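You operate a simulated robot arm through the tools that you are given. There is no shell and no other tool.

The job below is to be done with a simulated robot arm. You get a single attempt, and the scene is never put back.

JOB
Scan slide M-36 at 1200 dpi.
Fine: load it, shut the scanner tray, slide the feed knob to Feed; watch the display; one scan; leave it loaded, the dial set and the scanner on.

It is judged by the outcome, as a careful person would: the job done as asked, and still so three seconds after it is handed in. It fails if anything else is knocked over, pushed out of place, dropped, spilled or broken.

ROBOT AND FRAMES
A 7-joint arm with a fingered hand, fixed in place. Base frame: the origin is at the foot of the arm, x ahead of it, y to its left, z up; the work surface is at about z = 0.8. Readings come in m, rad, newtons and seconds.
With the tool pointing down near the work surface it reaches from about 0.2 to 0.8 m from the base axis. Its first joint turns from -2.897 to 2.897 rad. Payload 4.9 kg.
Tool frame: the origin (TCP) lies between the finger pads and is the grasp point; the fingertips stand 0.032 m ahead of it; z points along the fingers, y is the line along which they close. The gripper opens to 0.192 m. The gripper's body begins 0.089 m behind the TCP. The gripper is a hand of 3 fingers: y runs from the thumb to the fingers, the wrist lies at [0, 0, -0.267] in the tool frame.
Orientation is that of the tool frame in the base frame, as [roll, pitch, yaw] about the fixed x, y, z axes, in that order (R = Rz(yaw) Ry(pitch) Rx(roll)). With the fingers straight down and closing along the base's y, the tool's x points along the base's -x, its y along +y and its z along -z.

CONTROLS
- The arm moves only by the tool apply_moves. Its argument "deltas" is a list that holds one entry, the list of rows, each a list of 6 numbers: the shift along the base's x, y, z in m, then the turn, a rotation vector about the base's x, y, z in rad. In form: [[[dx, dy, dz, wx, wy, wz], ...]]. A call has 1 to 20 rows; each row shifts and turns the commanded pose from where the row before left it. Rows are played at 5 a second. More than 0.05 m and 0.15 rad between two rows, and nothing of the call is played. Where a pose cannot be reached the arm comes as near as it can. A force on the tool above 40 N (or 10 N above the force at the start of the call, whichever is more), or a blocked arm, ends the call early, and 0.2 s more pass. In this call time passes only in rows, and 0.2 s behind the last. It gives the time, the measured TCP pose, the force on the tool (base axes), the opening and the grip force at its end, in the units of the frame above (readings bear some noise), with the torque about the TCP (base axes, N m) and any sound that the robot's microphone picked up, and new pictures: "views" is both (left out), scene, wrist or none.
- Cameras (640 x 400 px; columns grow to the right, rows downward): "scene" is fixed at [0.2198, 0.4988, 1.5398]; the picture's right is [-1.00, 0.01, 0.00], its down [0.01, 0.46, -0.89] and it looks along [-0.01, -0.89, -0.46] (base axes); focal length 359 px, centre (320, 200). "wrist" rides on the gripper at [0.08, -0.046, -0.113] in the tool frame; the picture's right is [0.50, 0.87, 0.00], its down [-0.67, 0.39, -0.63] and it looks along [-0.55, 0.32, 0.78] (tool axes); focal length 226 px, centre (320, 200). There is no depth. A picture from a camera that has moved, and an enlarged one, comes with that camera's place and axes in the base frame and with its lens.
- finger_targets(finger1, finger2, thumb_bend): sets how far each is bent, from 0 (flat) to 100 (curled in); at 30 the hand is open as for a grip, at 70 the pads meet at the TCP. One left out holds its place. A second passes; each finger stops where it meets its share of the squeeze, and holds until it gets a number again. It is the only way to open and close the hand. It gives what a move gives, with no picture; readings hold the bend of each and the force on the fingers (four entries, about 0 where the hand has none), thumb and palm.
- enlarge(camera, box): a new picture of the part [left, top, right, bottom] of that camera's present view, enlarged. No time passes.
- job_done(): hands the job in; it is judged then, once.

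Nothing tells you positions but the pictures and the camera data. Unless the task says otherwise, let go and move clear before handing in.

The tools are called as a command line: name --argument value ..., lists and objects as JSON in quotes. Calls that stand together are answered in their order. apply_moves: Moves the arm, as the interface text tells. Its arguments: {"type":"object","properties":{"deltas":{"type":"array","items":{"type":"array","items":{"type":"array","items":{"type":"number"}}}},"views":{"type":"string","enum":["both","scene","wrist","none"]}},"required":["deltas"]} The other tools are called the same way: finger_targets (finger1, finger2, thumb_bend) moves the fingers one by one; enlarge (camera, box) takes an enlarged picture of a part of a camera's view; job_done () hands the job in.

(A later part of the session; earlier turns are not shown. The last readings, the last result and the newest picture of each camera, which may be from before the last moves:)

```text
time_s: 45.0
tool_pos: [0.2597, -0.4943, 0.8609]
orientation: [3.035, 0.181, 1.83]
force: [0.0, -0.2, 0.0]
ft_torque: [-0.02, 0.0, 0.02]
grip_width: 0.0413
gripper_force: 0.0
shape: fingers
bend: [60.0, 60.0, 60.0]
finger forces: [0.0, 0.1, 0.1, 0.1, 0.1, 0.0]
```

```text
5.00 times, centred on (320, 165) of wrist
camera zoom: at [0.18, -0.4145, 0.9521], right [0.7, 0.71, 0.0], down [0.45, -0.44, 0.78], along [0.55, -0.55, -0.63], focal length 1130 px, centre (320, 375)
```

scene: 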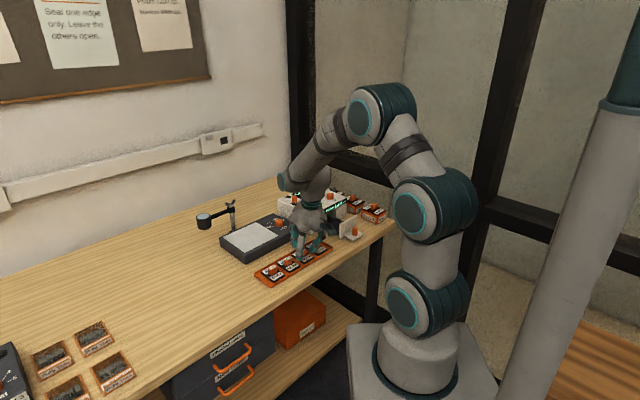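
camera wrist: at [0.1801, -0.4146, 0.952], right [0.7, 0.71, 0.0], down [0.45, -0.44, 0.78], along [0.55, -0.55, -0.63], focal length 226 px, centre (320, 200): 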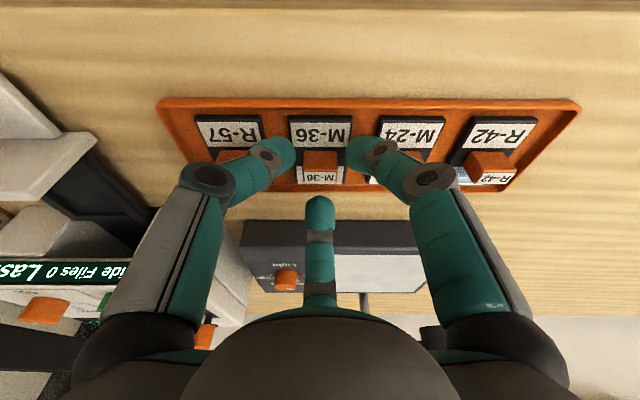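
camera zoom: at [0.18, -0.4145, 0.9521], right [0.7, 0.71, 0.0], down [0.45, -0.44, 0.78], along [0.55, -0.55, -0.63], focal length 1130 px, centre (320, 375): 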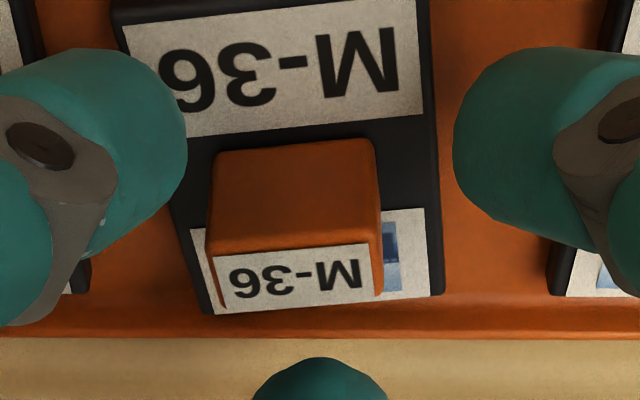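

The slide is turned about +7° and its handle is ~4 mm to one side. I'll rotate the hand +7° and re-center on it, then close evenly.

apply_moves --deltas '[[[-0.001, -0.0021, 0, 0, 0, 0.062], [-0.001, -0.0021, 0, 0, 0, 0.062], [0, 0, 0, 0, 0, 0]]]' --views "none"

finger_targets --finger1 62 --finger2 66.5 --thumb_bend 62

enlarge --camera "wrist" --box '[240, 110, 400, 210]'

```text
time_s: 45.8
tool_pos: [0.2579, -0.4975, 0.8608]
orientation: [3.038, 0.181, 1.953]
force: [-0.3, 0.6, -1.1]
ft_torque: [-0.02, -0.02, -0.01]
grip_width: 0.0414
gripper_force: 0.1
shape: fingers
bend: [60.0, 60.0, 60.0]
finger forces: [0.0, 0.0, 0.0, 0.0, 0.0, 0.1]
```

```text
time_s: 46.8
tool_pos: [0.2597, -0.4967, 0.8609]
orientation: [3.037, 0.181, 1.953]
force: [-0.4, -0.2, 0.6]
ft_torque: [0.02, 0.01, 0.03]
grip_width: 0.0341
gripper_force: 0.0
shape: fingers
bend: [62.0, 66.0, 62.0]
finger forces: [0.0, 0.0, 0.1, 0.1, 0.1, 0.0]
```

```text
4.00 times, centred on (320, 160) of wrist
camera zoom: at [0.1689, -0.4285, 0.9519], right [0.61, 0.79, 0.0], down [0.5, -0.38, 0.78], along [0.62, -0.48, -0.63], focal length 904 px, centre (320, 360)
```

zoom: 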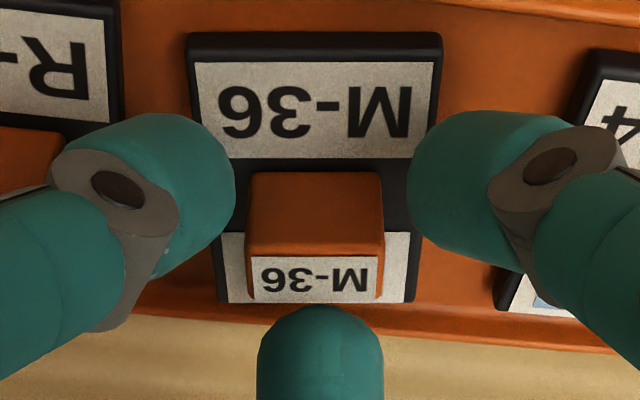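

Now square and centered. Closing evenly in small steps.

finger_targets --finger1 64 --finger2 68 --thumb_bend 64

enlarge --camera "wrist" --box '[240, 110, 400, 210]'

```text
time_s: 47.8
tool_pos: [0.2589, -0.4984, 0.8601]
orientation: [3.037, 0.182, 1.952]
force: [-0.4, 0.7, 0.6]
ft_torque: [0.01, 0.0, 0.0]
grip_width: 0.0269
gripper_force: 0.6
shape: fingers
bend: [64.0, 67.0, 64.0]
finger forces: [0.2, 0.5, 0.0, 0.1, 0.5, 0.0]
```

```text
4.00 times, centred on (320, 160) of wrist
camera zoom: at [0.1689, -0.4284, 0.9519], right [0.61, 0.79, 0.0], down [0.5, -0.38, 0.78], along [0.62, -0.48, -0.63], focal length 904 px, centre (320, 360)
```

zoom: 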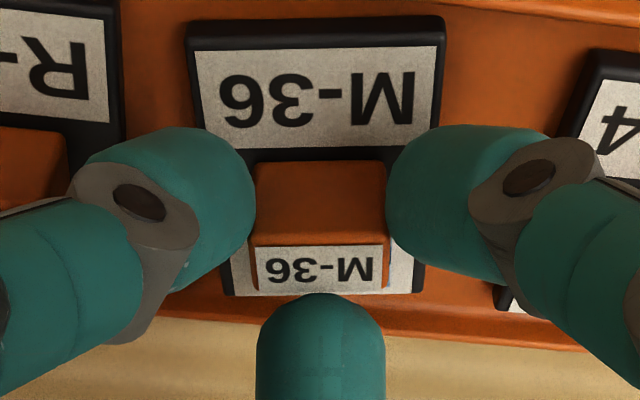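

All three fingers are in light contact and the slide is square. I'll increase the squeeze evenly.

finger_targets --finger1 66.5 --finger2 70.5 --thumb_bend 66.5

enlarge --camera "wrist" --box '[240, 110, 400, 210]'

```text
time_s: 48.8
tool_pos: [0.258, -0.4967, 0.8596]
orientation: [3.035, 0.181, 1.953]
force: [0.4, -0.2, 0.7]
ft_torque: [-0.04, -0.02, -0.03]
grip_width: 0.0246
gripper_force: 3.4
shape: fingers
bend: [64.0, 68.0, 65.0]
finger forces: [2.2, 2.1, 0.0, 0.0, 2.7, 0.1]
```

```text
4.00 times, centred on (320, 160) of wrist
camera zoom: at [0.1689, -0.4284, 0.9519], right [0.61, 0.79, 0.0], down [0.5, -0.38, 0.78], along [0.62, -0.48, -0.63], focal length 904 px, centre (320, 360)
```

zoom: 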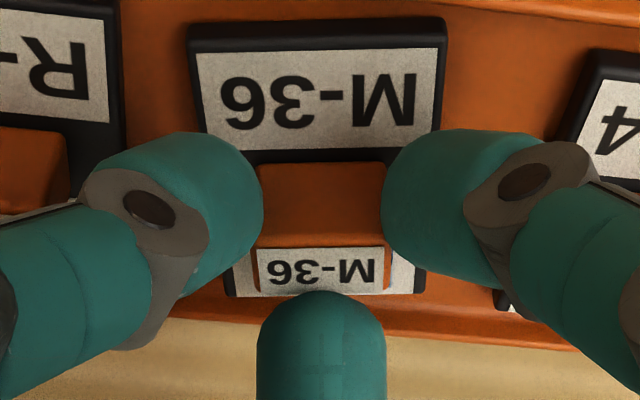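

finger_targets --finger1 70 --finger2 74 --thumb_bend 70

enlarge --camera "wrist" --box '[240, 110, 400, 210]'

```text
time_s: 49.8
tool_pos: [0.2581, -0.4973, 0.8592]
orientation: [3.035, 0.184, 1.953]
force: [-0.2, -0.5, 1.4]
ft_torque: [-0.06, -0.09, 0.01]
grip_width: 0.023
gripper_force: 13.8
shape: fingers
bend: [65.0, 72.0, 66.0]
finger forces: [6.8, 12.7, 0.0, 0.0, 7.5, 0.1]
```

```text
4.00 times, centred on (320, 160) of wrist
camera zoom: at [0.1689, -0.4285, 0.9519], right [0.61, 0.79, 0.0], down [0.5, -0.38, 0.78], along [0.62, -0.48, -0.63], focal length 904 px, centre (320, 360)
```

zoom: 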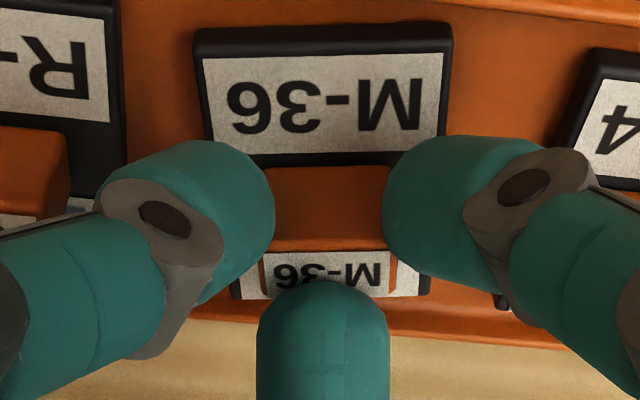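

Grip forces are balanced (6.8, 7.5 and 12.7 N) and the slide is square. Lifting 20 mm slowly.

apply_moves --deltas '[[[0, 0, 0.005, 0, 0, 0], [0, 0, 0.007, 0, 0, 0], [0, 0, 0.01, 0, 0, 0], [0, 0, 0, 0, 0, 0]]]'

enlarge --camera "wrist" --box '[240, 110, 400, 210]'

enlarge --camera "scene" --box '[275, 220, 335, 270]'

```text
time_s: 50.8
tool_pos: [0.2594, -0.4973, 0.8825]
orientation: [3.036, 0.182, 1.953]
force: [0.1, 0.5, -0.1]
ft_torque: [-0.02, 0.03, -0.03]
grip_width: 0.0227
gripper_force: 11.3
shape: fingers
bend: [65.0, 72.0, 66.0]
finger forces: [7.0, 7.9, 0.0, 0.0, 7.9, 0.0]
camera wrist: at [0.1686, -0.4279, 0.9736], right [0.61, 0.79, 0.0], down [0.5, -0.38, 0.78], along [0.62, -0.47, -0.63], focal length 226 px, centre (320, 200)
```

scene: 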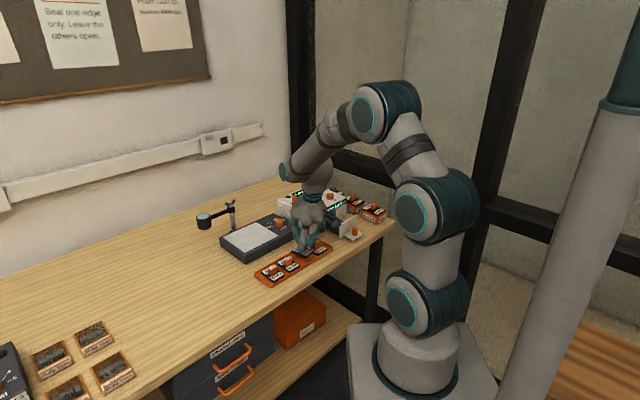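
wrist: 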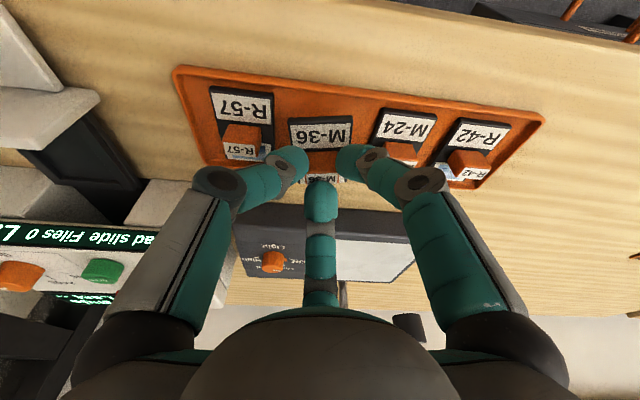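

```text
4.00 times, centred on (320, 160) of wrist
camera zoom: at [0.1686, -0.4279, 0.9736], right [0.61, 0.79, 0.0], down [0.5, -0.38, 0.78], along [0.62, -0.47, -0.63], focal length 904 px, centre (320, 360)
```

zoom: 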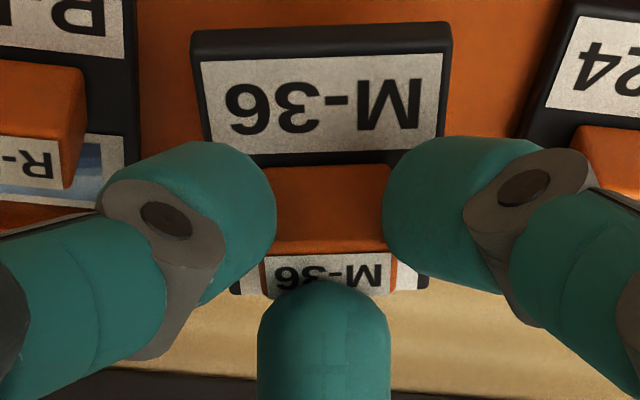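

```text
8.00 times, centred on (305, 245) of scene
camera zoom: at [0.2198, 0.4988, 1.5398], right [-1.0, 0.01, 0.0], down [0.01, 0.46, -0.89], along [-0.01, -0.89, -0.46], focal length 2870 px, centre (440, -160)
```

zoom: 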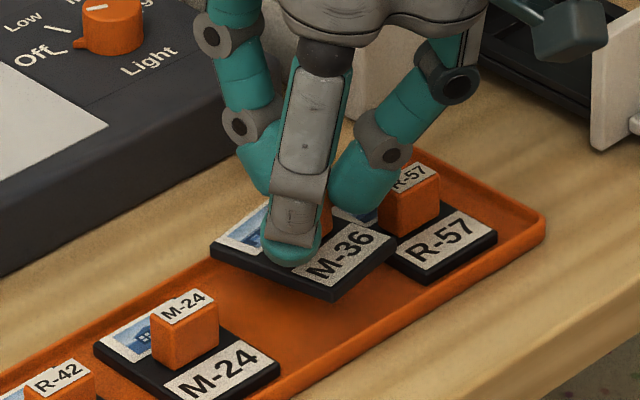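

M-36 is lifted level and held firmly. I'll raise it to a safe height and carry it over the open tray, turning back to bench alignment.

apply_moves --deltas '[[[0, 0, 0.025, 0, 0, 0], [0, 0, 0.025, 0, 0, 0], [0, 0, 0.025, 0, 0, 0], [-0.0157, -0.0215, 0, 0, 0, -0.02125], [-0.0157, -0.0215, 0, 0, 0, -0.02125], [-0.0157, -0.0215, 0, 0, 0, -0.02125], [-0.0157, -0.0215, 0, 0, 0, -0.02125], [-0.0157, -0.0215, 0, 0, 0, -0.02125], [-0.0157, -0.0215, 0, 0, 0, -0.02125], [-0.0157, -0.0215, 0, 0, 0, -0.02125], [-0.0157, -0.0215, 0, 0, 0, -0.02125], [0, 0, 0, 0, 0, 0]]]'

enlarge --camera "wrist" --box '[220, 90, 420, 220]'

enlarge --camera "scene" --box '[305, 175, 375, 240]'

```text
time_s: 53.4
tool_pos: [0.1325, -0.6695, 0.958]
orientation: [3.033, 0.183, 1.781]
force: [-0.3, -0.4, -0.5]
ft_torque: [-0.01, 0.01, -0.04]
grip_width: 0.0225
gripper_force: 10.4
shape: fingers
bend: [65.0, 72.0, 66.0]
finger forces: [6.9, 7.2, 0.0, 0.0, 7.6, 0.0]
camera wrist: at [0.0563, -0.5872, 1.0494], right [0.74, 0.68, 0.0], down [0.43, -0.46, 0.78], along [0.53, -0.57, -0.63], focal length 226 px, centre (320, 200)
```

scene: 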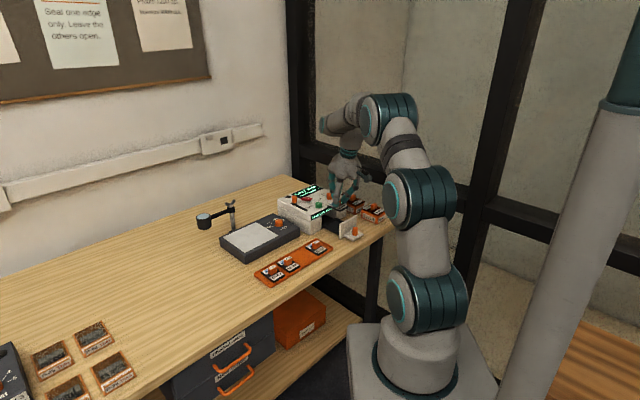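
wrist: 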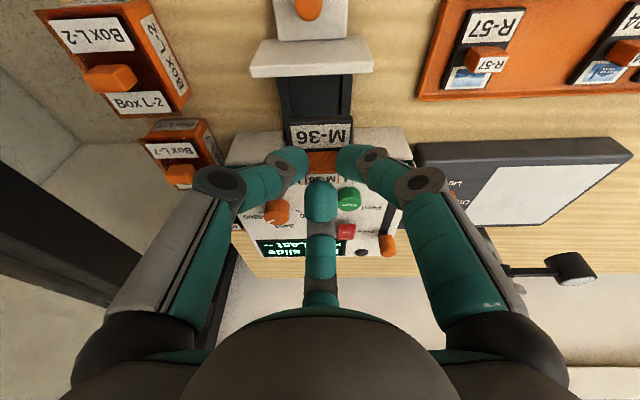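

```text
3.08 times, centred on (320, 155) of wrist
camera zoom: at [0.0563, -0.5872, 1.0494], right [0.74, 0.68, 0.0], down [0.43, -0.46, 0.78], along [0.53, -0.57, -0.63], focal length 696 px, centre (320, 338)
```

zoom: 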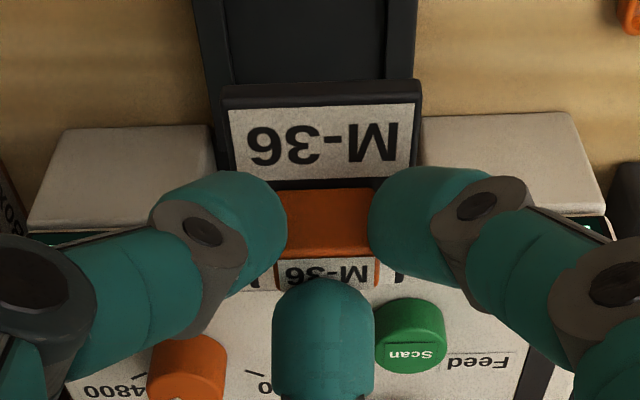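

```text
6.15 times, centred on (340, 208) of scene
camera zoom: at [0.2198, 0.4988, 1.5398], right [-1.0, 0.01, 0.0], down [0.01, 0.46, -0.89], along [-0.01, -0.89, -0.46], focal length 2207 px, centre (197, 154)
```

zoom: 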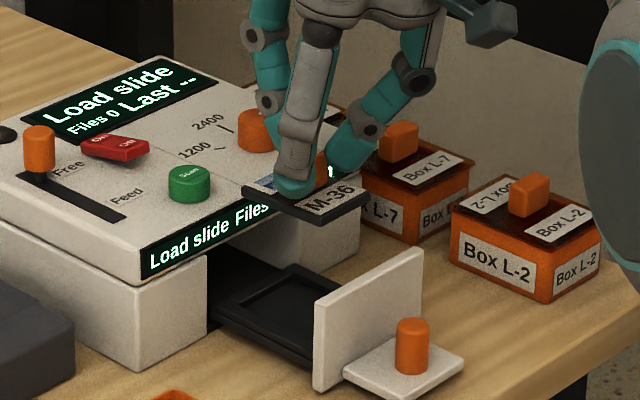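

The slide hovers over the tray. I'll zoom in on tray and slide to measure the relative offset and angle.

enlarge --camera "wrist" --box '[240, 20, 400, 120]'

enlarge --camera "wrist" --box '[260, 100, 380, 180]'

enlarge --camera "scene" --box '[322, 190, 362, 220]'

```text
4.00 times, centred on (320, 70) of wrist
camera zoom: at [0.0563, -0.5872, 1.0494], right [0.74, 0.68, 0.0], down [0.43, -0.46, 0.78], along [0.53, -0.57, -0.63], focal length 904 px, centre (320, 720)
```

zoom: 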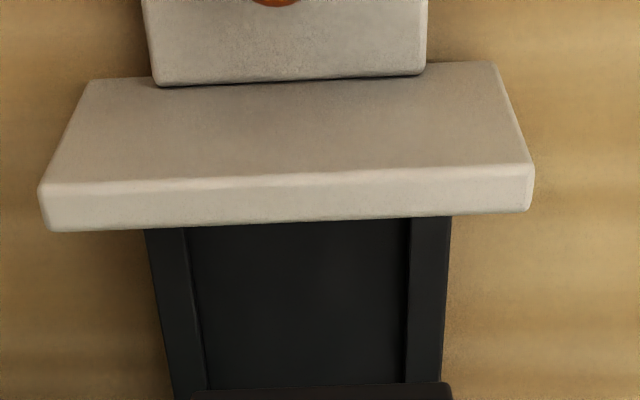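

```text
5.00 times, centred on (320, 140) of wrist
camera zoom: at [0.0563, -0.5872, 1.0494], right [0.74, 0.68, 0.0], down [0.43, -0.46, 0.78], along [0.53, -0.57, -0.63], focal length 1130 px, centre (320, 500)
```

zoom: 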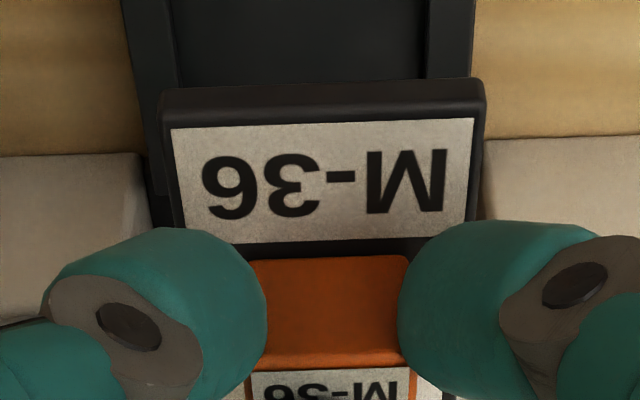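

```text
13.33 times, centred on (342, 205) of scene
camera zoom: at [0.2198, 0.4988, 1.5398], right [-1.0, 0.01, 0.0], down [0.01, 0.46, -0.89], along [-0.01, -0.89, -0.46], focal length 4783 px, centre (27, 133)
```

zoom: 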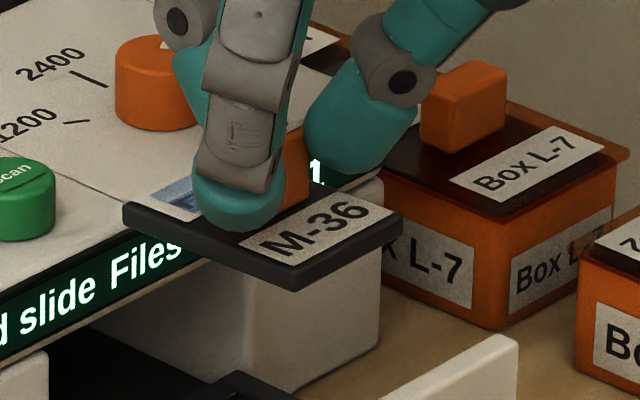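

Slide and tray are parallel within half a degree. I need the recess's inner edges more precisely, so I'll zoom the scene camera on the tray.

enlarge --camera "scene" --box '[320, 208, 352, 232]'

```text
16.00 times, centred on (336, 220) of scene
camera zoom: at [0.2198, 0.4988, 1.5398], right [-1.0, 0.01, 0.0], down [0.01, 0.46, -0.89], along [-0.01, -0.89, -0.46], focal length 5739 px, centre (64, -120)
```

zoom: 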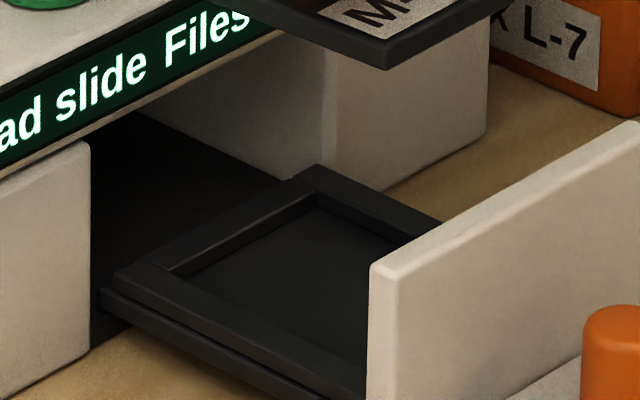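

The frame top is at z ≈ 0.8245 with an inner opening about 52 mm wide; the slide needs to shift ~5.5 mm sideways (R). I also need to check the far finger's clearance to the scanner's front edge, so I'll zoom there.

enlarge --camera "wrist" --box '[222, 125, 422, 255]'

enlarge --camera "wrist" --box '[380, 125, 440, 165]'

enlarge --camera "wrist" --box '[210, 125, 270, 165]'

```text
3.08 times, centred on (322, 190) of wrist
camera zoom: at [0.0563, -0.5872, 1.0494], right [0.74, 0.68, 0.0], down [0.43, -0.46, 0.78], along [0.53, -0.57, -0.63], focal length 696 px, centre (314, 231)
```

zoom: 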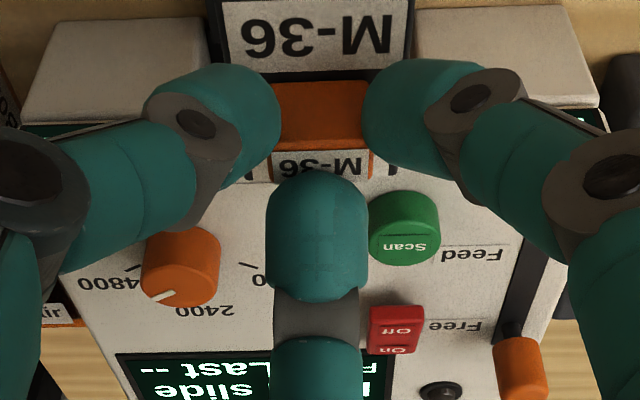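

```text
10.00 times, centred on (410, 145) of wrist
camera zoom: at [0.0563, -0.5872, 1.0494], right [0.74, 0.68, 0.0], down [0.43, -0.46, 0.78], along [0.53, -0.57, -0.63], focal length 2261 px, centre (-580, 750)
```

zoom: 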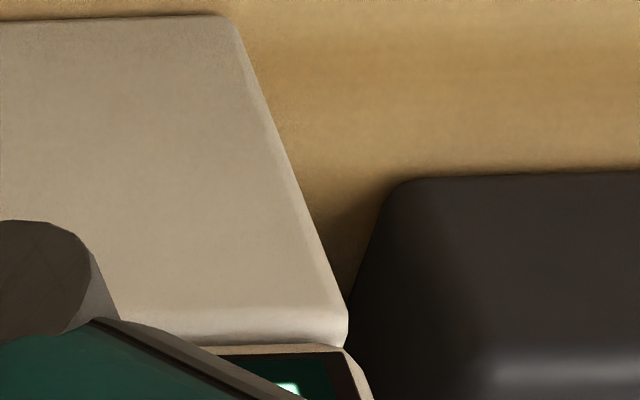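

```text
10.00 times, centred on (240, 145) of wrist
camera zoom: at [0.0563, -0.5872, 1.0494], right [0.74, 0.68, 0.0], down [0.43, -0.46, 0.78], along [0.53, -0.57, -0.63], focal length 2261 px, centre (1120, 750)
```

zoom: 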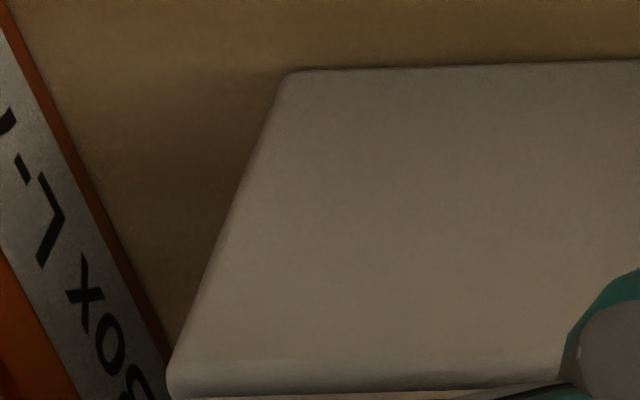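

The far finger should clear the scanner front by about 4-7 mm. I'll apply the sideways shift and lower to just above the tray frame, then check.

apply_moves --deltas '[[[-0.003, -0.0048, 0, 0, 0, 0], [0, 0, -0.02, 0, 0, 0], [0, 0, -0.02, 0, 0, 0], [0, 0, -0.015, 0, 0, 0], [0, 0, -0.01, 0, 0, 0], [0, 0, 0, 0, 0, 0]]]'

enlarge --camera "wrist" --box '[240, 80, 400, 180]'

enlarge --camera "scene" --box '[320, 195, 360, 235]'

```text
time_s: 54.8
tool_pos: [0.1276, -0.6726, 0.8923]
orientation: [3.035, 0.182, 1.781]
force: [-0.1, -0.7, 0.5]
ft_torque: [-0.01, -0.01, -0.01]
grip_width: 0.0226
gripper_force: 10.7
shape: fingers
bend: [65.0, 72.0, 66.0]
finger forces: [6.9, 6.8, 0.0, 0.0, 7.6, 0.0]
camera wrist: at [0.0519, -0.5893, 0.984], right [0.73, 0.68, 0.0], down [0.43, -0.46, 0.78], along [0.53, -0.57, -0.63], focal length 226 px, centre (320, 200)
```

scene: 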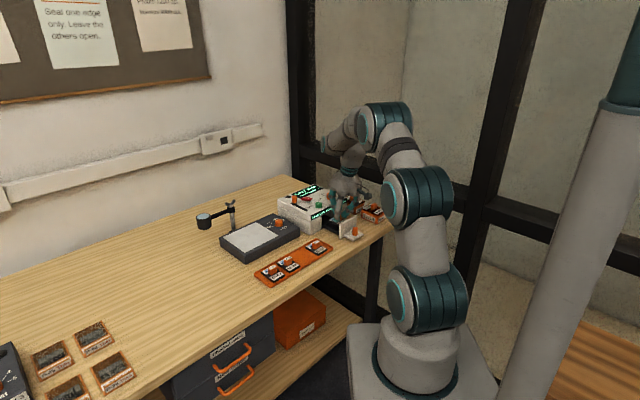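
wrist: 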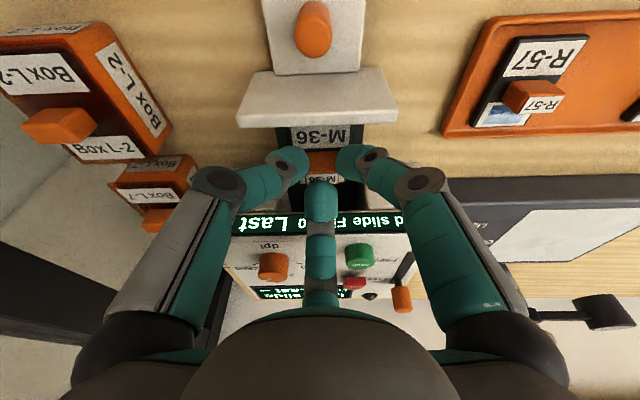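

```text
4.00 times, centred on (320, 130) of wrist
camera zoom: at [0.0519, -0.5893, 0.984], right [0.73, 0.68, 0.0], down [0.43, -0.46, 0.78], along [0.53, -0.57, -0.63], focal length 904 px, centre (320, 480)
```

zoom: 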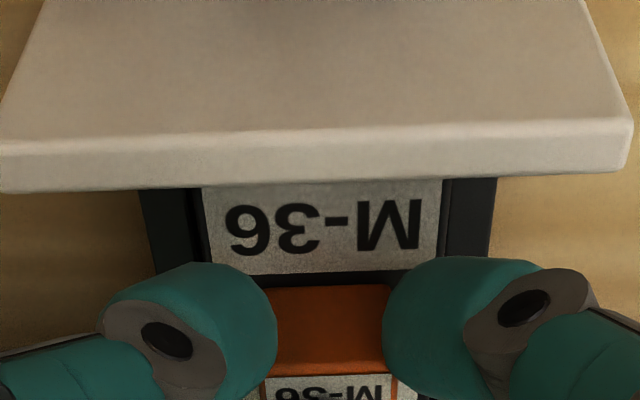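

```text
10.00 times, centred on (340, 215) of scene
camera zoom: at [0.2198, 0.4988, 1.5398], right [-1.0, 0.01, 0.0], down [0.01, 0.46, -0.89], along [-0.01, -0.89, -0.46], focal length 3587 px, centre (120, 50)
```

zoom: 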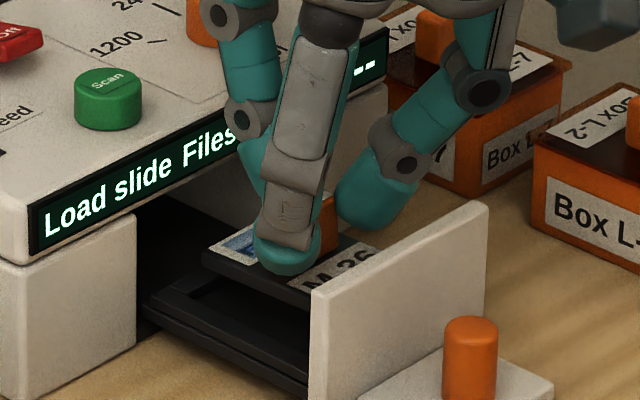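

Slide is centered over the recess: ~4 mm clear at the scanner side, ~3.5 mm on each flank. Lowering in small steps while watching force.

apply_moves --deltas '[[[0, 0, -0.005, 0, 0, 0], [0, 0, -0.004, 0, 0, 0], [0, 0, -0.003, 0, 0, 0], [0, 0, 0, 0, 0, 0]]]' --views "wrist"

enlarge --camera "scene" --box '[320, 195, 360, 235]'

```text
time_s: 55.8
tool_pos: [0.1312, -0.6745, 0.8809]
orientation: [3.037, 0.182, 1.784]
force: [0.2, 0.5, 0.5]
ft_torque: [0.01, 0.0, -0.02]
grip_width: 0.0227
gripper_force: 11.2
shape: fingers
bend: [65.0, 72.0, 66.0]
finger forces: [6.9, 6.9, 0.0, 0.1, 7.6, 0.0]
camera wrist: at [0.0532, -0.5904, 0.9728], right [0.73, 0.68, 0.0], down [0.43, -0.46, 0.78], along [0.53, -0.57, -0.63], focal length 226 px, centre (320, 200)
```

wrist: 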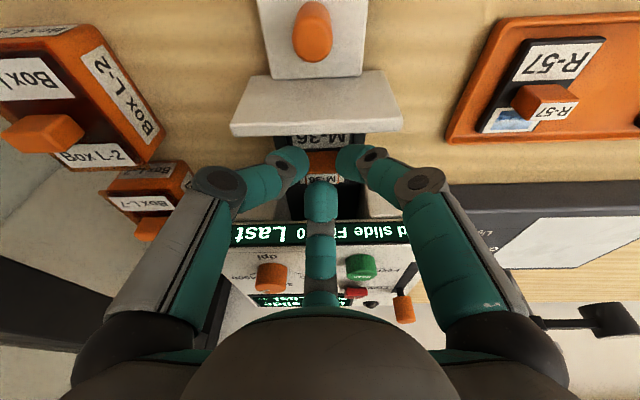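

```text
10.00 times, centred on (340, 215) of scene
camera zoom: at [0.2198, 0.4988, 1.5398], right [-1.0, 0.01, 0.0], down [0.01, 0.46, -0.89], along [-0.01, -0.89, -0.46], focal length 3587 px, centre (120, 50)
```

zoom: 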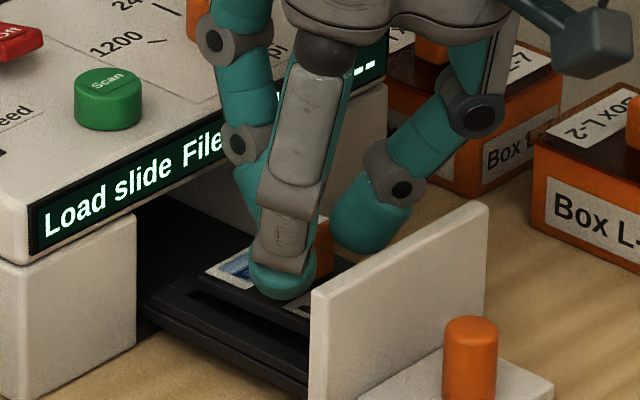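

apply_moves --deltas '[[[0, 0, -0.002, 0, 0, 0], [0, 0, -0.002, 0, 0, 0], [0, 0, 0, 0, 0, 0]]]' --views "none"

enlarge --camera "scene" --box '[322, 208, 354, 232]'

enlarge --camera "wrist" --box '[270, 110, 370, 180]'

```text
time_s: 56.6
tool_pos: [0.1294, -0.6729, 0.8766]
orientation: [3.035, 0.184, 1.782]
force: [-0.1, 0.3, 0.1]
ft_torque: [-0.02, -0.02, -0.06]
grip_width: 0.0225
gripper_force: 10.2
shape: fingers
bend: [65.0, 72.0, 66.0]
finger forces: [6.9, 7.0, 0.0, 0.0, 7.6, 0.1]
```

```text
16.00 times, centred on (338, 220) of scene
camera zoom: at [0.2198, 0.4988, 1.5398], right [-1.0, 0.01, 0.0], down [0.01, 0.46, -0.89], along [-0.01, -0.89, -0.46], focal length 5739 px, centre (32, -120)
```

zoom: 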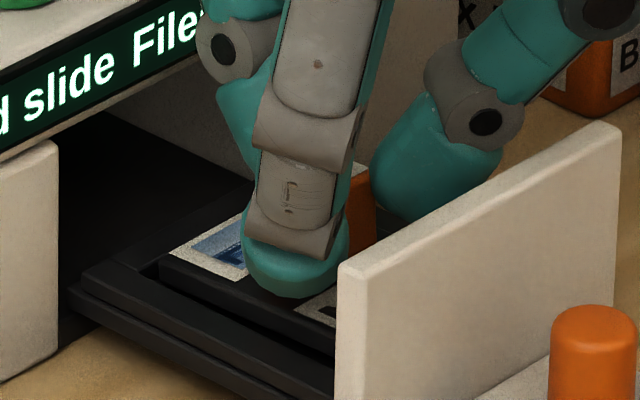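

```text
5.71 times, centred on (320, 145) of wrist
camera zoom: at [0.0524, -0.5906, 0.9677], right [0.73, 0.68, 0.0], down [0.43, -0.46, 0.78], along [0.53, -0.57, -0.63], focal length 1292 px, centre (320, 514)
```

zoom: 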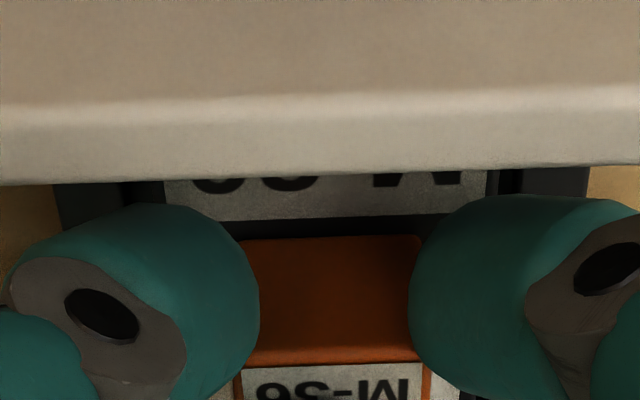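

The slide is entering the recess with no contact force. Continuing down gently.

apply_moves --deltas '[[[0, 0, -0.002, 0, 0, 0], [0, 0, -0.0015, 0, 0, 0], [0, 0, 0, 0, 0, 0]]]' --views "none"

enlarge --camera "scene" --box '[322, 208, 354, 232]'

```text
time_s: 57.4
tool_pos: [0.1304, -0.673, 0.8731]
orientation: [3.034, 0.183, 1.781]
force: [-0.2, -0.5, 2.4]
ft_torque: [-0.06, -0.11, -0.02]
grip_width: 0.0227
gripper_force: 13.1
shape: fingers
bend: [65.0, 72.0, 66.0]
finger forces: [6.8, 11.6, 0.0, 0.1, 7.9, 0.0]
```

```text
16.00 times, centred on (338, 220) of scene
camera zoom: at [0.2198, 0.4988, 1.5398], right [-1.0, 0.01, 0.0], down [0.01, 0.46, -0.89], along [-0.01, -0.89, -0.46], focal length 5739 px, centre (32, -120)
```

zoom: 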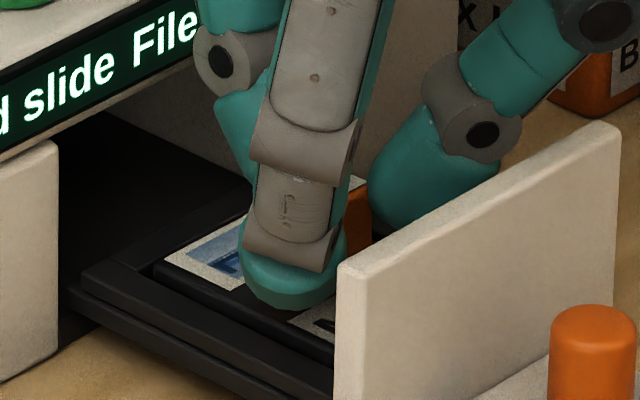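

The slide has touched the recess floor (2.4 N at z ≈ 0.873, as predicted). I'll release evenly in stages so nothing gets pushed.

finger_targets --finger1 66.5 --finger2 70 --thumb_bend 66.5

finger_targets --finger1 64 --finger2 67 --thumb_bend 64

finger_targets --finger1 61 --finger2 65 --thumb_bend 61

enlarge --camera "scene" --box '[322, 208, 354, 232]'

enlarge --camera "wrist" --box '[270, 110, 370, 180]'

```text
time_s: 58.4
tool_pos: [0.1295, -0.6746, 0.8733]
orientation: [3.035, 0.183, 1.783]
force: [1.0, -0.6, 6.6]
ft_torque: [-0.09, -0.09, -0.01]
grip_width: 0.0241
gripper_force: 8.6
shape: fingers
bend: [64.0, 71.0, 65.0]
finger forces: [2.1, 12.7, 0.1, 0.0, 1.8, 0.1]
```

```text
time_s: 59.4
tool_pos: [0.1301, -0.6739, 0.873]
orientation: [3.036, 0.184, 1.784]
force: [0.2, 0.1, 11.8]
ft_torque: [-0.14, -0.17, 0.01]
grip_width: 0.0257
gripper_force: 6.5
shape: fingers
bend: [64.0, 71.0, 64.0]
finger forces: [0.1, 13.2, 0.0, 0.1, 0.0, 0.1]
```

```text
time_s: 60.4
tool_pos: [0.1305, -0.674, 0.8731]
orientation: [3.038, 0.183, 1.784]
force: [-0.5, -0.5, 15.4]
ft_torque: [-0.16, -0.12, 0.06]
grip_width: 0.0376
gripper_force: 8.2
shape: fingers
bend: [61.0, 67.0, 61.0]
finger forces: [0.1, 14.8, 0.1, 0.1, 1.5, 0.1]
```

```text
16.00 times, centred on (338, 220) of scene
camera zoom: at [0.2198, 0.4988, 1.5398], right [-1.0, 0.01, 0.0], down [0.01, 0.46, -0.89], along [-0.01, -0.89, -0.46], focal length 5739 px, centre (32, -120)
```

zoom: 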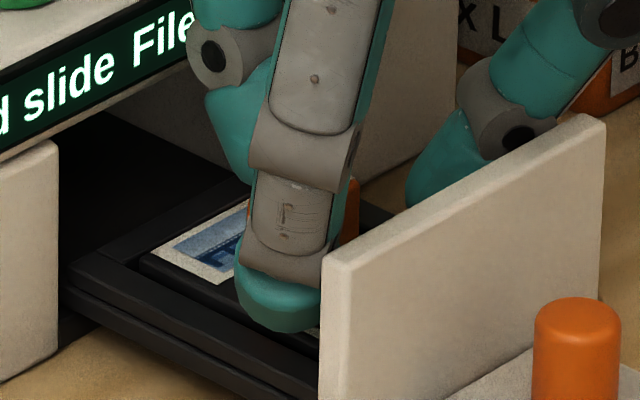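

```text
5.71 times, centred on (320, 145) of wrist
camera zoom: at [0.053, -0.5907, 0.9648], right [0.73, 0.68, 0.0], down [0.43, -0.46, 0.78], along [0.53, -0.57, -0.63], focal length 1292 px, centre (320, 514)
```

zoom: 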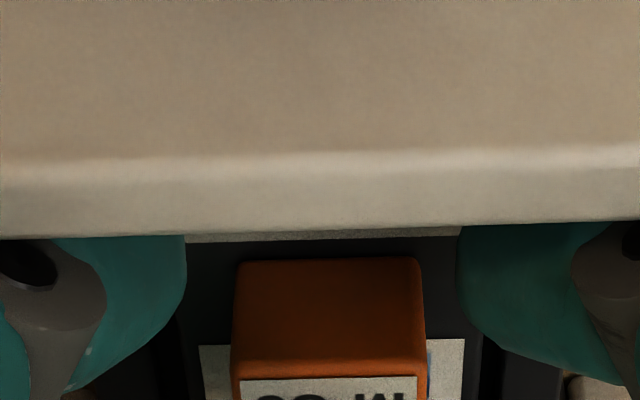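

The far finger's tip is pressing down on the slide as it opens (15 N up on the tool) and nudged the tray inward a few mm. I'll rise slowly to unload it.

apply_moves --deltas '[[[0, 0, 0.003, 0, 0, 0], [0, 0, 0.003, 0, 0, 0], [0, 0, 0.003, 0, 0, 0], [0, 0, 0, 0, 0, 0]]]' --views "wrist"

enlarge --camera "scene" --box '[322, 208, 354, 232]'

enlarge --camera "wrist" --box '[270, 110, 370, 180]'

```text
time_s: 61.4
tool_pos: [0.1291, -0.6727, 0.8812]
orientation: [3.037, 0.178, 1.783]
force: [-0.5, -0.1, 0.0]
ft_torque: [-0.01, -0.03, 0.02]
grip_width: 0.0371
gripper_force: 0.1
shape: fingers
bend: [61.0, 65.0, 61.0]
finger forces: [0.1, 0.0, 0.1, 0.0, 0.0, 0.1]
camera wrist: at [0.0534, -0.5909, 0.9721], right [0.73, 0.68, 0.0], down [0.43, -0.46, 0.78], along [0.53, -0.57, -0.63], focal length 226 px, centre (320, 200)
```

wrist: 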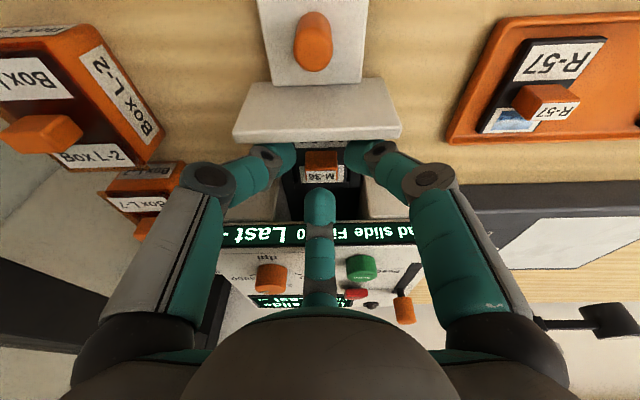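

```text
16.00 times, centred on (338, 220) of scene
camera zoom: at [0.2198, 0.4988, 1.5398], right [-1.0, 0.01, 0.0], down [0.01, 0.46, -0.89], along [-0.01, -0.89, -0.46], focal length 5739 px, centre (32, -120)
```

zoom: 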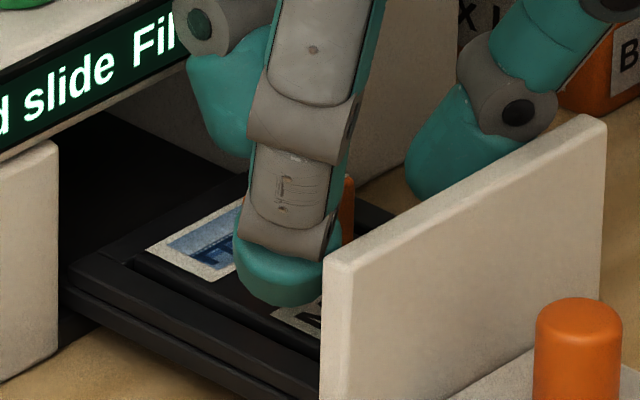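

```text
5.71 times, centred on (320, 145) of wrist
camera zoom: at [0.0534, -0.5909, 0.9721], right [0.73, 0.68, 0.0], down [0.43, -0.46, 0.78], along [0.53, -0.57, -0.63], focal length 1292 px, centre (320, 514)
```

zoom: 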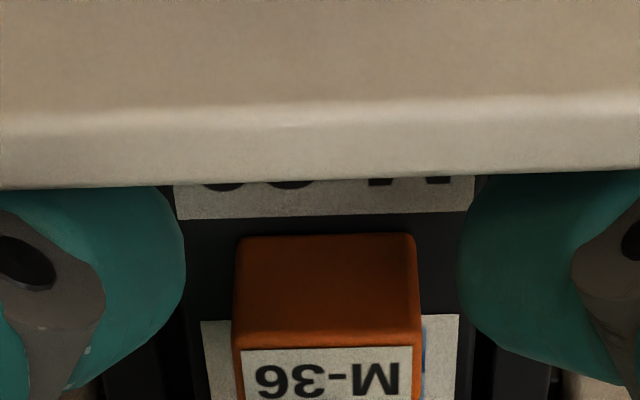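

Forces are zero and M-36 sits in the recess. Lifting straight up to clear, then I'll inspect the slide seating.

apply_moves --deltas '[[[0, 0, 0.015, 0, 0, 0], [0, 0, 0.025, 0, 0, 0], [0, 0, 0.035, 0, 0, 0], [0, 0, 0.04, 0, 0, 0], [0, 0, 0, 0, 0, 0]]]'

enlarge --camera "scene" --box '[318, 203, 358, 233]'

enlarge --camera "wrist" --box '[240, 40, 400, 140]'

```text
time_s: 62.6
tool_pos: [0.1296, -0.6726, 0.9963]
orientation: [3.034, 0.181, 1.781]
force: [0.4, -0.8, -0.4]
ft_torque: [-0.01, 0.0, 0.0]
grip_width: 0.0374
gripper_force: 0.0
shape: fingers
bend: [61.0, 65.0, 61.0]
finger forces: [0.1, 0.0, 0.0, 0.0, 0.0, 0.0]
camera wrist: at [0.0532, -0.5899, 1.0884], right [0.73, 0.68, 0.0], down [0.43, -0.46, 0.78], along [0.53, -0.57, -0.63], focal length 226 px, centre (320, 200)
```

scene: 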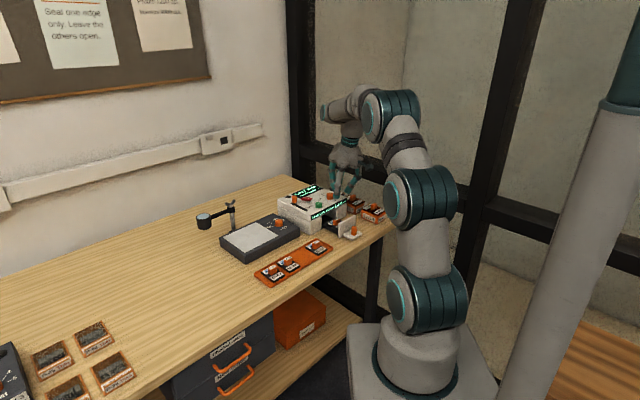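
wrist: 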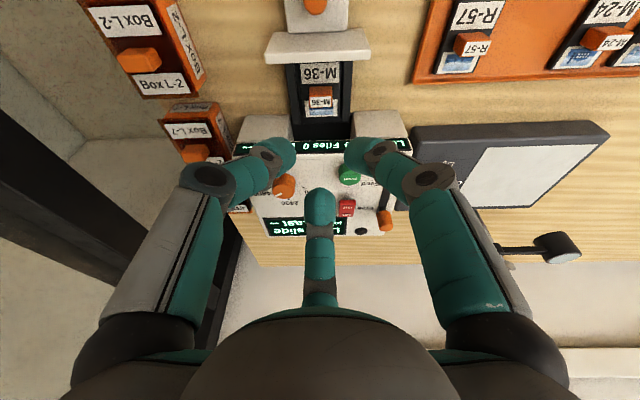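

```text
13.33 times, centred on (338, 218) of scene
camera zoom: at [0.2198, 0.4988, 1.5398], right [-1.0, 0.01, 0.0], down [0.01, 0.46, -0.89], along [-0.01, -0.89, -0.46], focal length 4783 px, centre (80, -40)
```

zoom: 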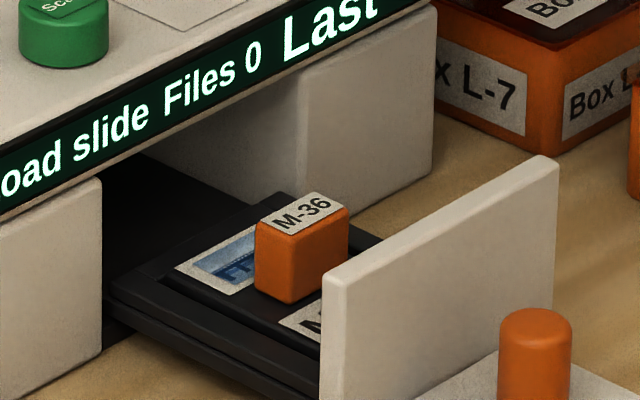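

```text
4.00 times, centred on (320, 90) of wrist
camera zoom: at [0.0532, -0.5899, 1.0884], right [0.73, 0.68, 0.0], down [0.43, -0.46, 0.78], along [0.53, -0.57, -0.63], focal length 904 px, centre (320, 640)
```

zoom: 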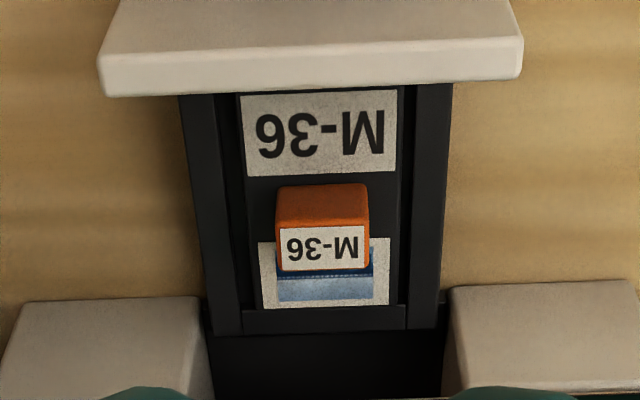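

M-36 is seated level in the recess. Now I'll shut the tray: un-tilt, turn back so two fingers face the knob, tilt 20°, make a closed fist, and push the knob from in front.

apply_moves --deltas '[[[-0.01, 0.01, 0.01, 0.0773, 0.0712, 0], [-0.01, 0.01, 0, 0.0773, 0.0712, 0], [-0.011, 0.011, 0, 0, 0, -0.1414], [-0.011, 0.011, 0, 0, 0, -0.1414], [-0.011, 0.011, 0, 0, 0, -0.1414], [-0.011, 0.011, 0, 0, 0, -0.1414], [-0.011, 0.011, 0, 0, 0, -0.1414], [-0.011, 0.011, 0, 0, 0, -0.1414], [-0.011, 0.0096, 0, 0, 0, -0.1416], [0, 0, 0, -0.082, -0.083, 0], [0, 0, 0, -0.082, -0.083, 0], [0, 0, 0, -0.082, -0.083, 0], [0, 0, 0, 0, 0, 0]]]' --views "none"

finger_targets --finger1 72 --finger2 72 --thumb_bend 72

enlarge --camera "wrist" --box '[0, 0, 640, 400]'

enlarge --camera "scene" --box '[300, 130, 400, 250]'

```text
time_s: 65.4
tool_pos: [0.0328, -0.5788, 1.0076]
orientation: [2.791, 0.003, 0.801]
force: [-0.5, 0.3, -0.3]
ft_torque: [0.04, -0.03, -0.01]
grip_width: 0.0372
gripper_force: 0.1
shape: fingers
bend: [61.0, 65.0, 61.0]
finger forces: [0.1, 0.0, 0.0, 0.0, 0.0, 0.0]
```

```text
time_s: 66.4
tool_pos: [0.033, -0.5778, 1.0072]
orientation: [2.792, 0.004, 0.802]
force: [-0.9, 0.6, 0.3]
ft_torque: [-0.03, -0.02, 0.0]
grip_width: 0.003
gripper_force: 0.1
shape: fingers
bend: [71.0, 72.0, 70.0]
finger forces: [0.0, 0.0, 0.0, 0.0, 0.0, 0.0]
```

```text
1.00 times, centred on (320, 200) of wrist (not enlarged: the box is as wide or as high as the picture)
camera zoom: at [0.0297, -0.4643, 1.0972], right [0.93, -0.21, 0.29], down [-0.36, -0.58, 0.73], along [0.02, -0.79, -0.62], focal length 226 px, centre (320, 200)
```

zoom: 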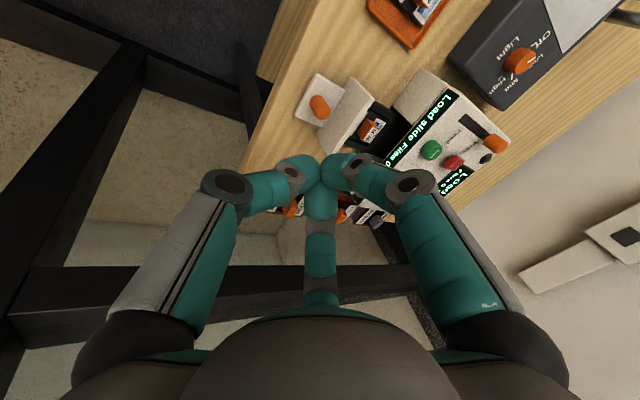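

```text
3.33 times, centred on (350, 190) of scene
camera zoom: at [0.2198, 0.4988, 1.5398], right [-1.0, 0.01, 0.0], down [0.01, 0.46, -0.89], along [-0.01, -0.89, -0.46], focal length 1196 px, centre (220, 233)
```

zoom: 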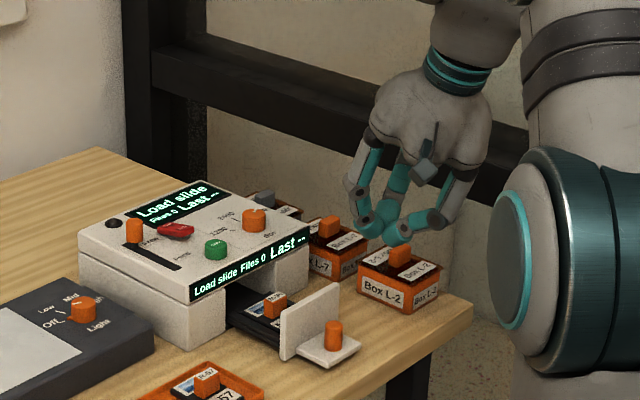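

Fist formed in front of and above the knob. Descending in front of the knob plate.

apply_moves --deltas '[[[0, 0, -0.035, 0, 0, 0], [0, 0, -0.035, 0, 0, 0], [0, 0, -0.035, 0, 0, 0], [0, 0, -0.02, 0, 0, 0], [0, 0, -0.014, 0, 0, 0], [0, 0, 0, 0, 0, 0]]]'

enlarge --camera "wrist" --box '[220, 80, 460, 240]'

enlarge --camera "scene" --box '[320, 190, 390, 250]'

```text
time_s: 67.8
tool_pos: [0.0341, -0.5788, 0.8665]
orientation: [2.792, 0.004, 0.8]
force: [-1.6, 1.7, 0.0]
ft_torque: [0.0, 0.02, 0.0]
grip_width: 0.003
gripper_force: 0.0
shape: fingers
bend: [71.0, 72.0, 70.0]
finger forces: [0.0, 0.1, 0.0, 0.0, 0.0, 0.0]
camera wrist: at [0.0307, -0.4644, 0.957], right [0.93, -0.21, 0.3], down [-0.36, -0.58, 0.73], along [0.02, -0.79, -0.62], focal length 226 px, centre (320, 200)
```

scene: 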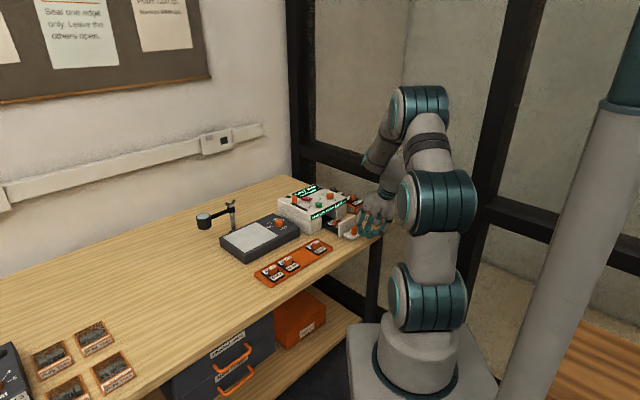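
wrist: 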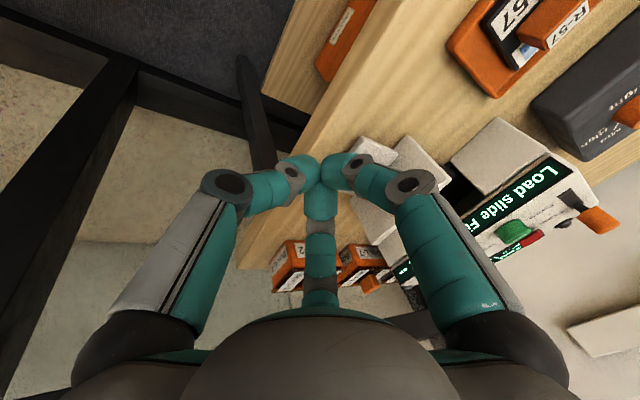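

```text
2.50 times, centred on (340, 160) of wrist
camera zoom: at [0.0307, -0.4644, 0.957], right [0.93, -0.21, 0.3], down [-0.36, -0.58, 0.73], along [0.02, -0.79, -0.62], focal length 565 px, centre (270, 300)
```

zoom: 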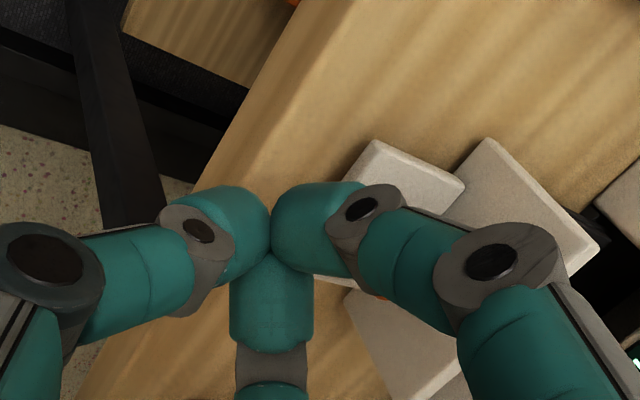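

```text
6.67 times, centred on (355, 220) of scene
camera zoom: at [0.2198, 0.4988, 1.5398], right [-1.0, 0.01, 0.0], down [0.01, 0.46, -0.89], along [-0.01, -0.89, -0.46], focal length 2391 px, centre (87, 67)
```

zoom: 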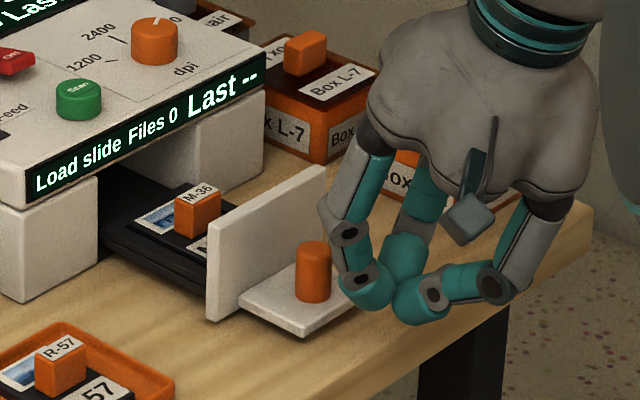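

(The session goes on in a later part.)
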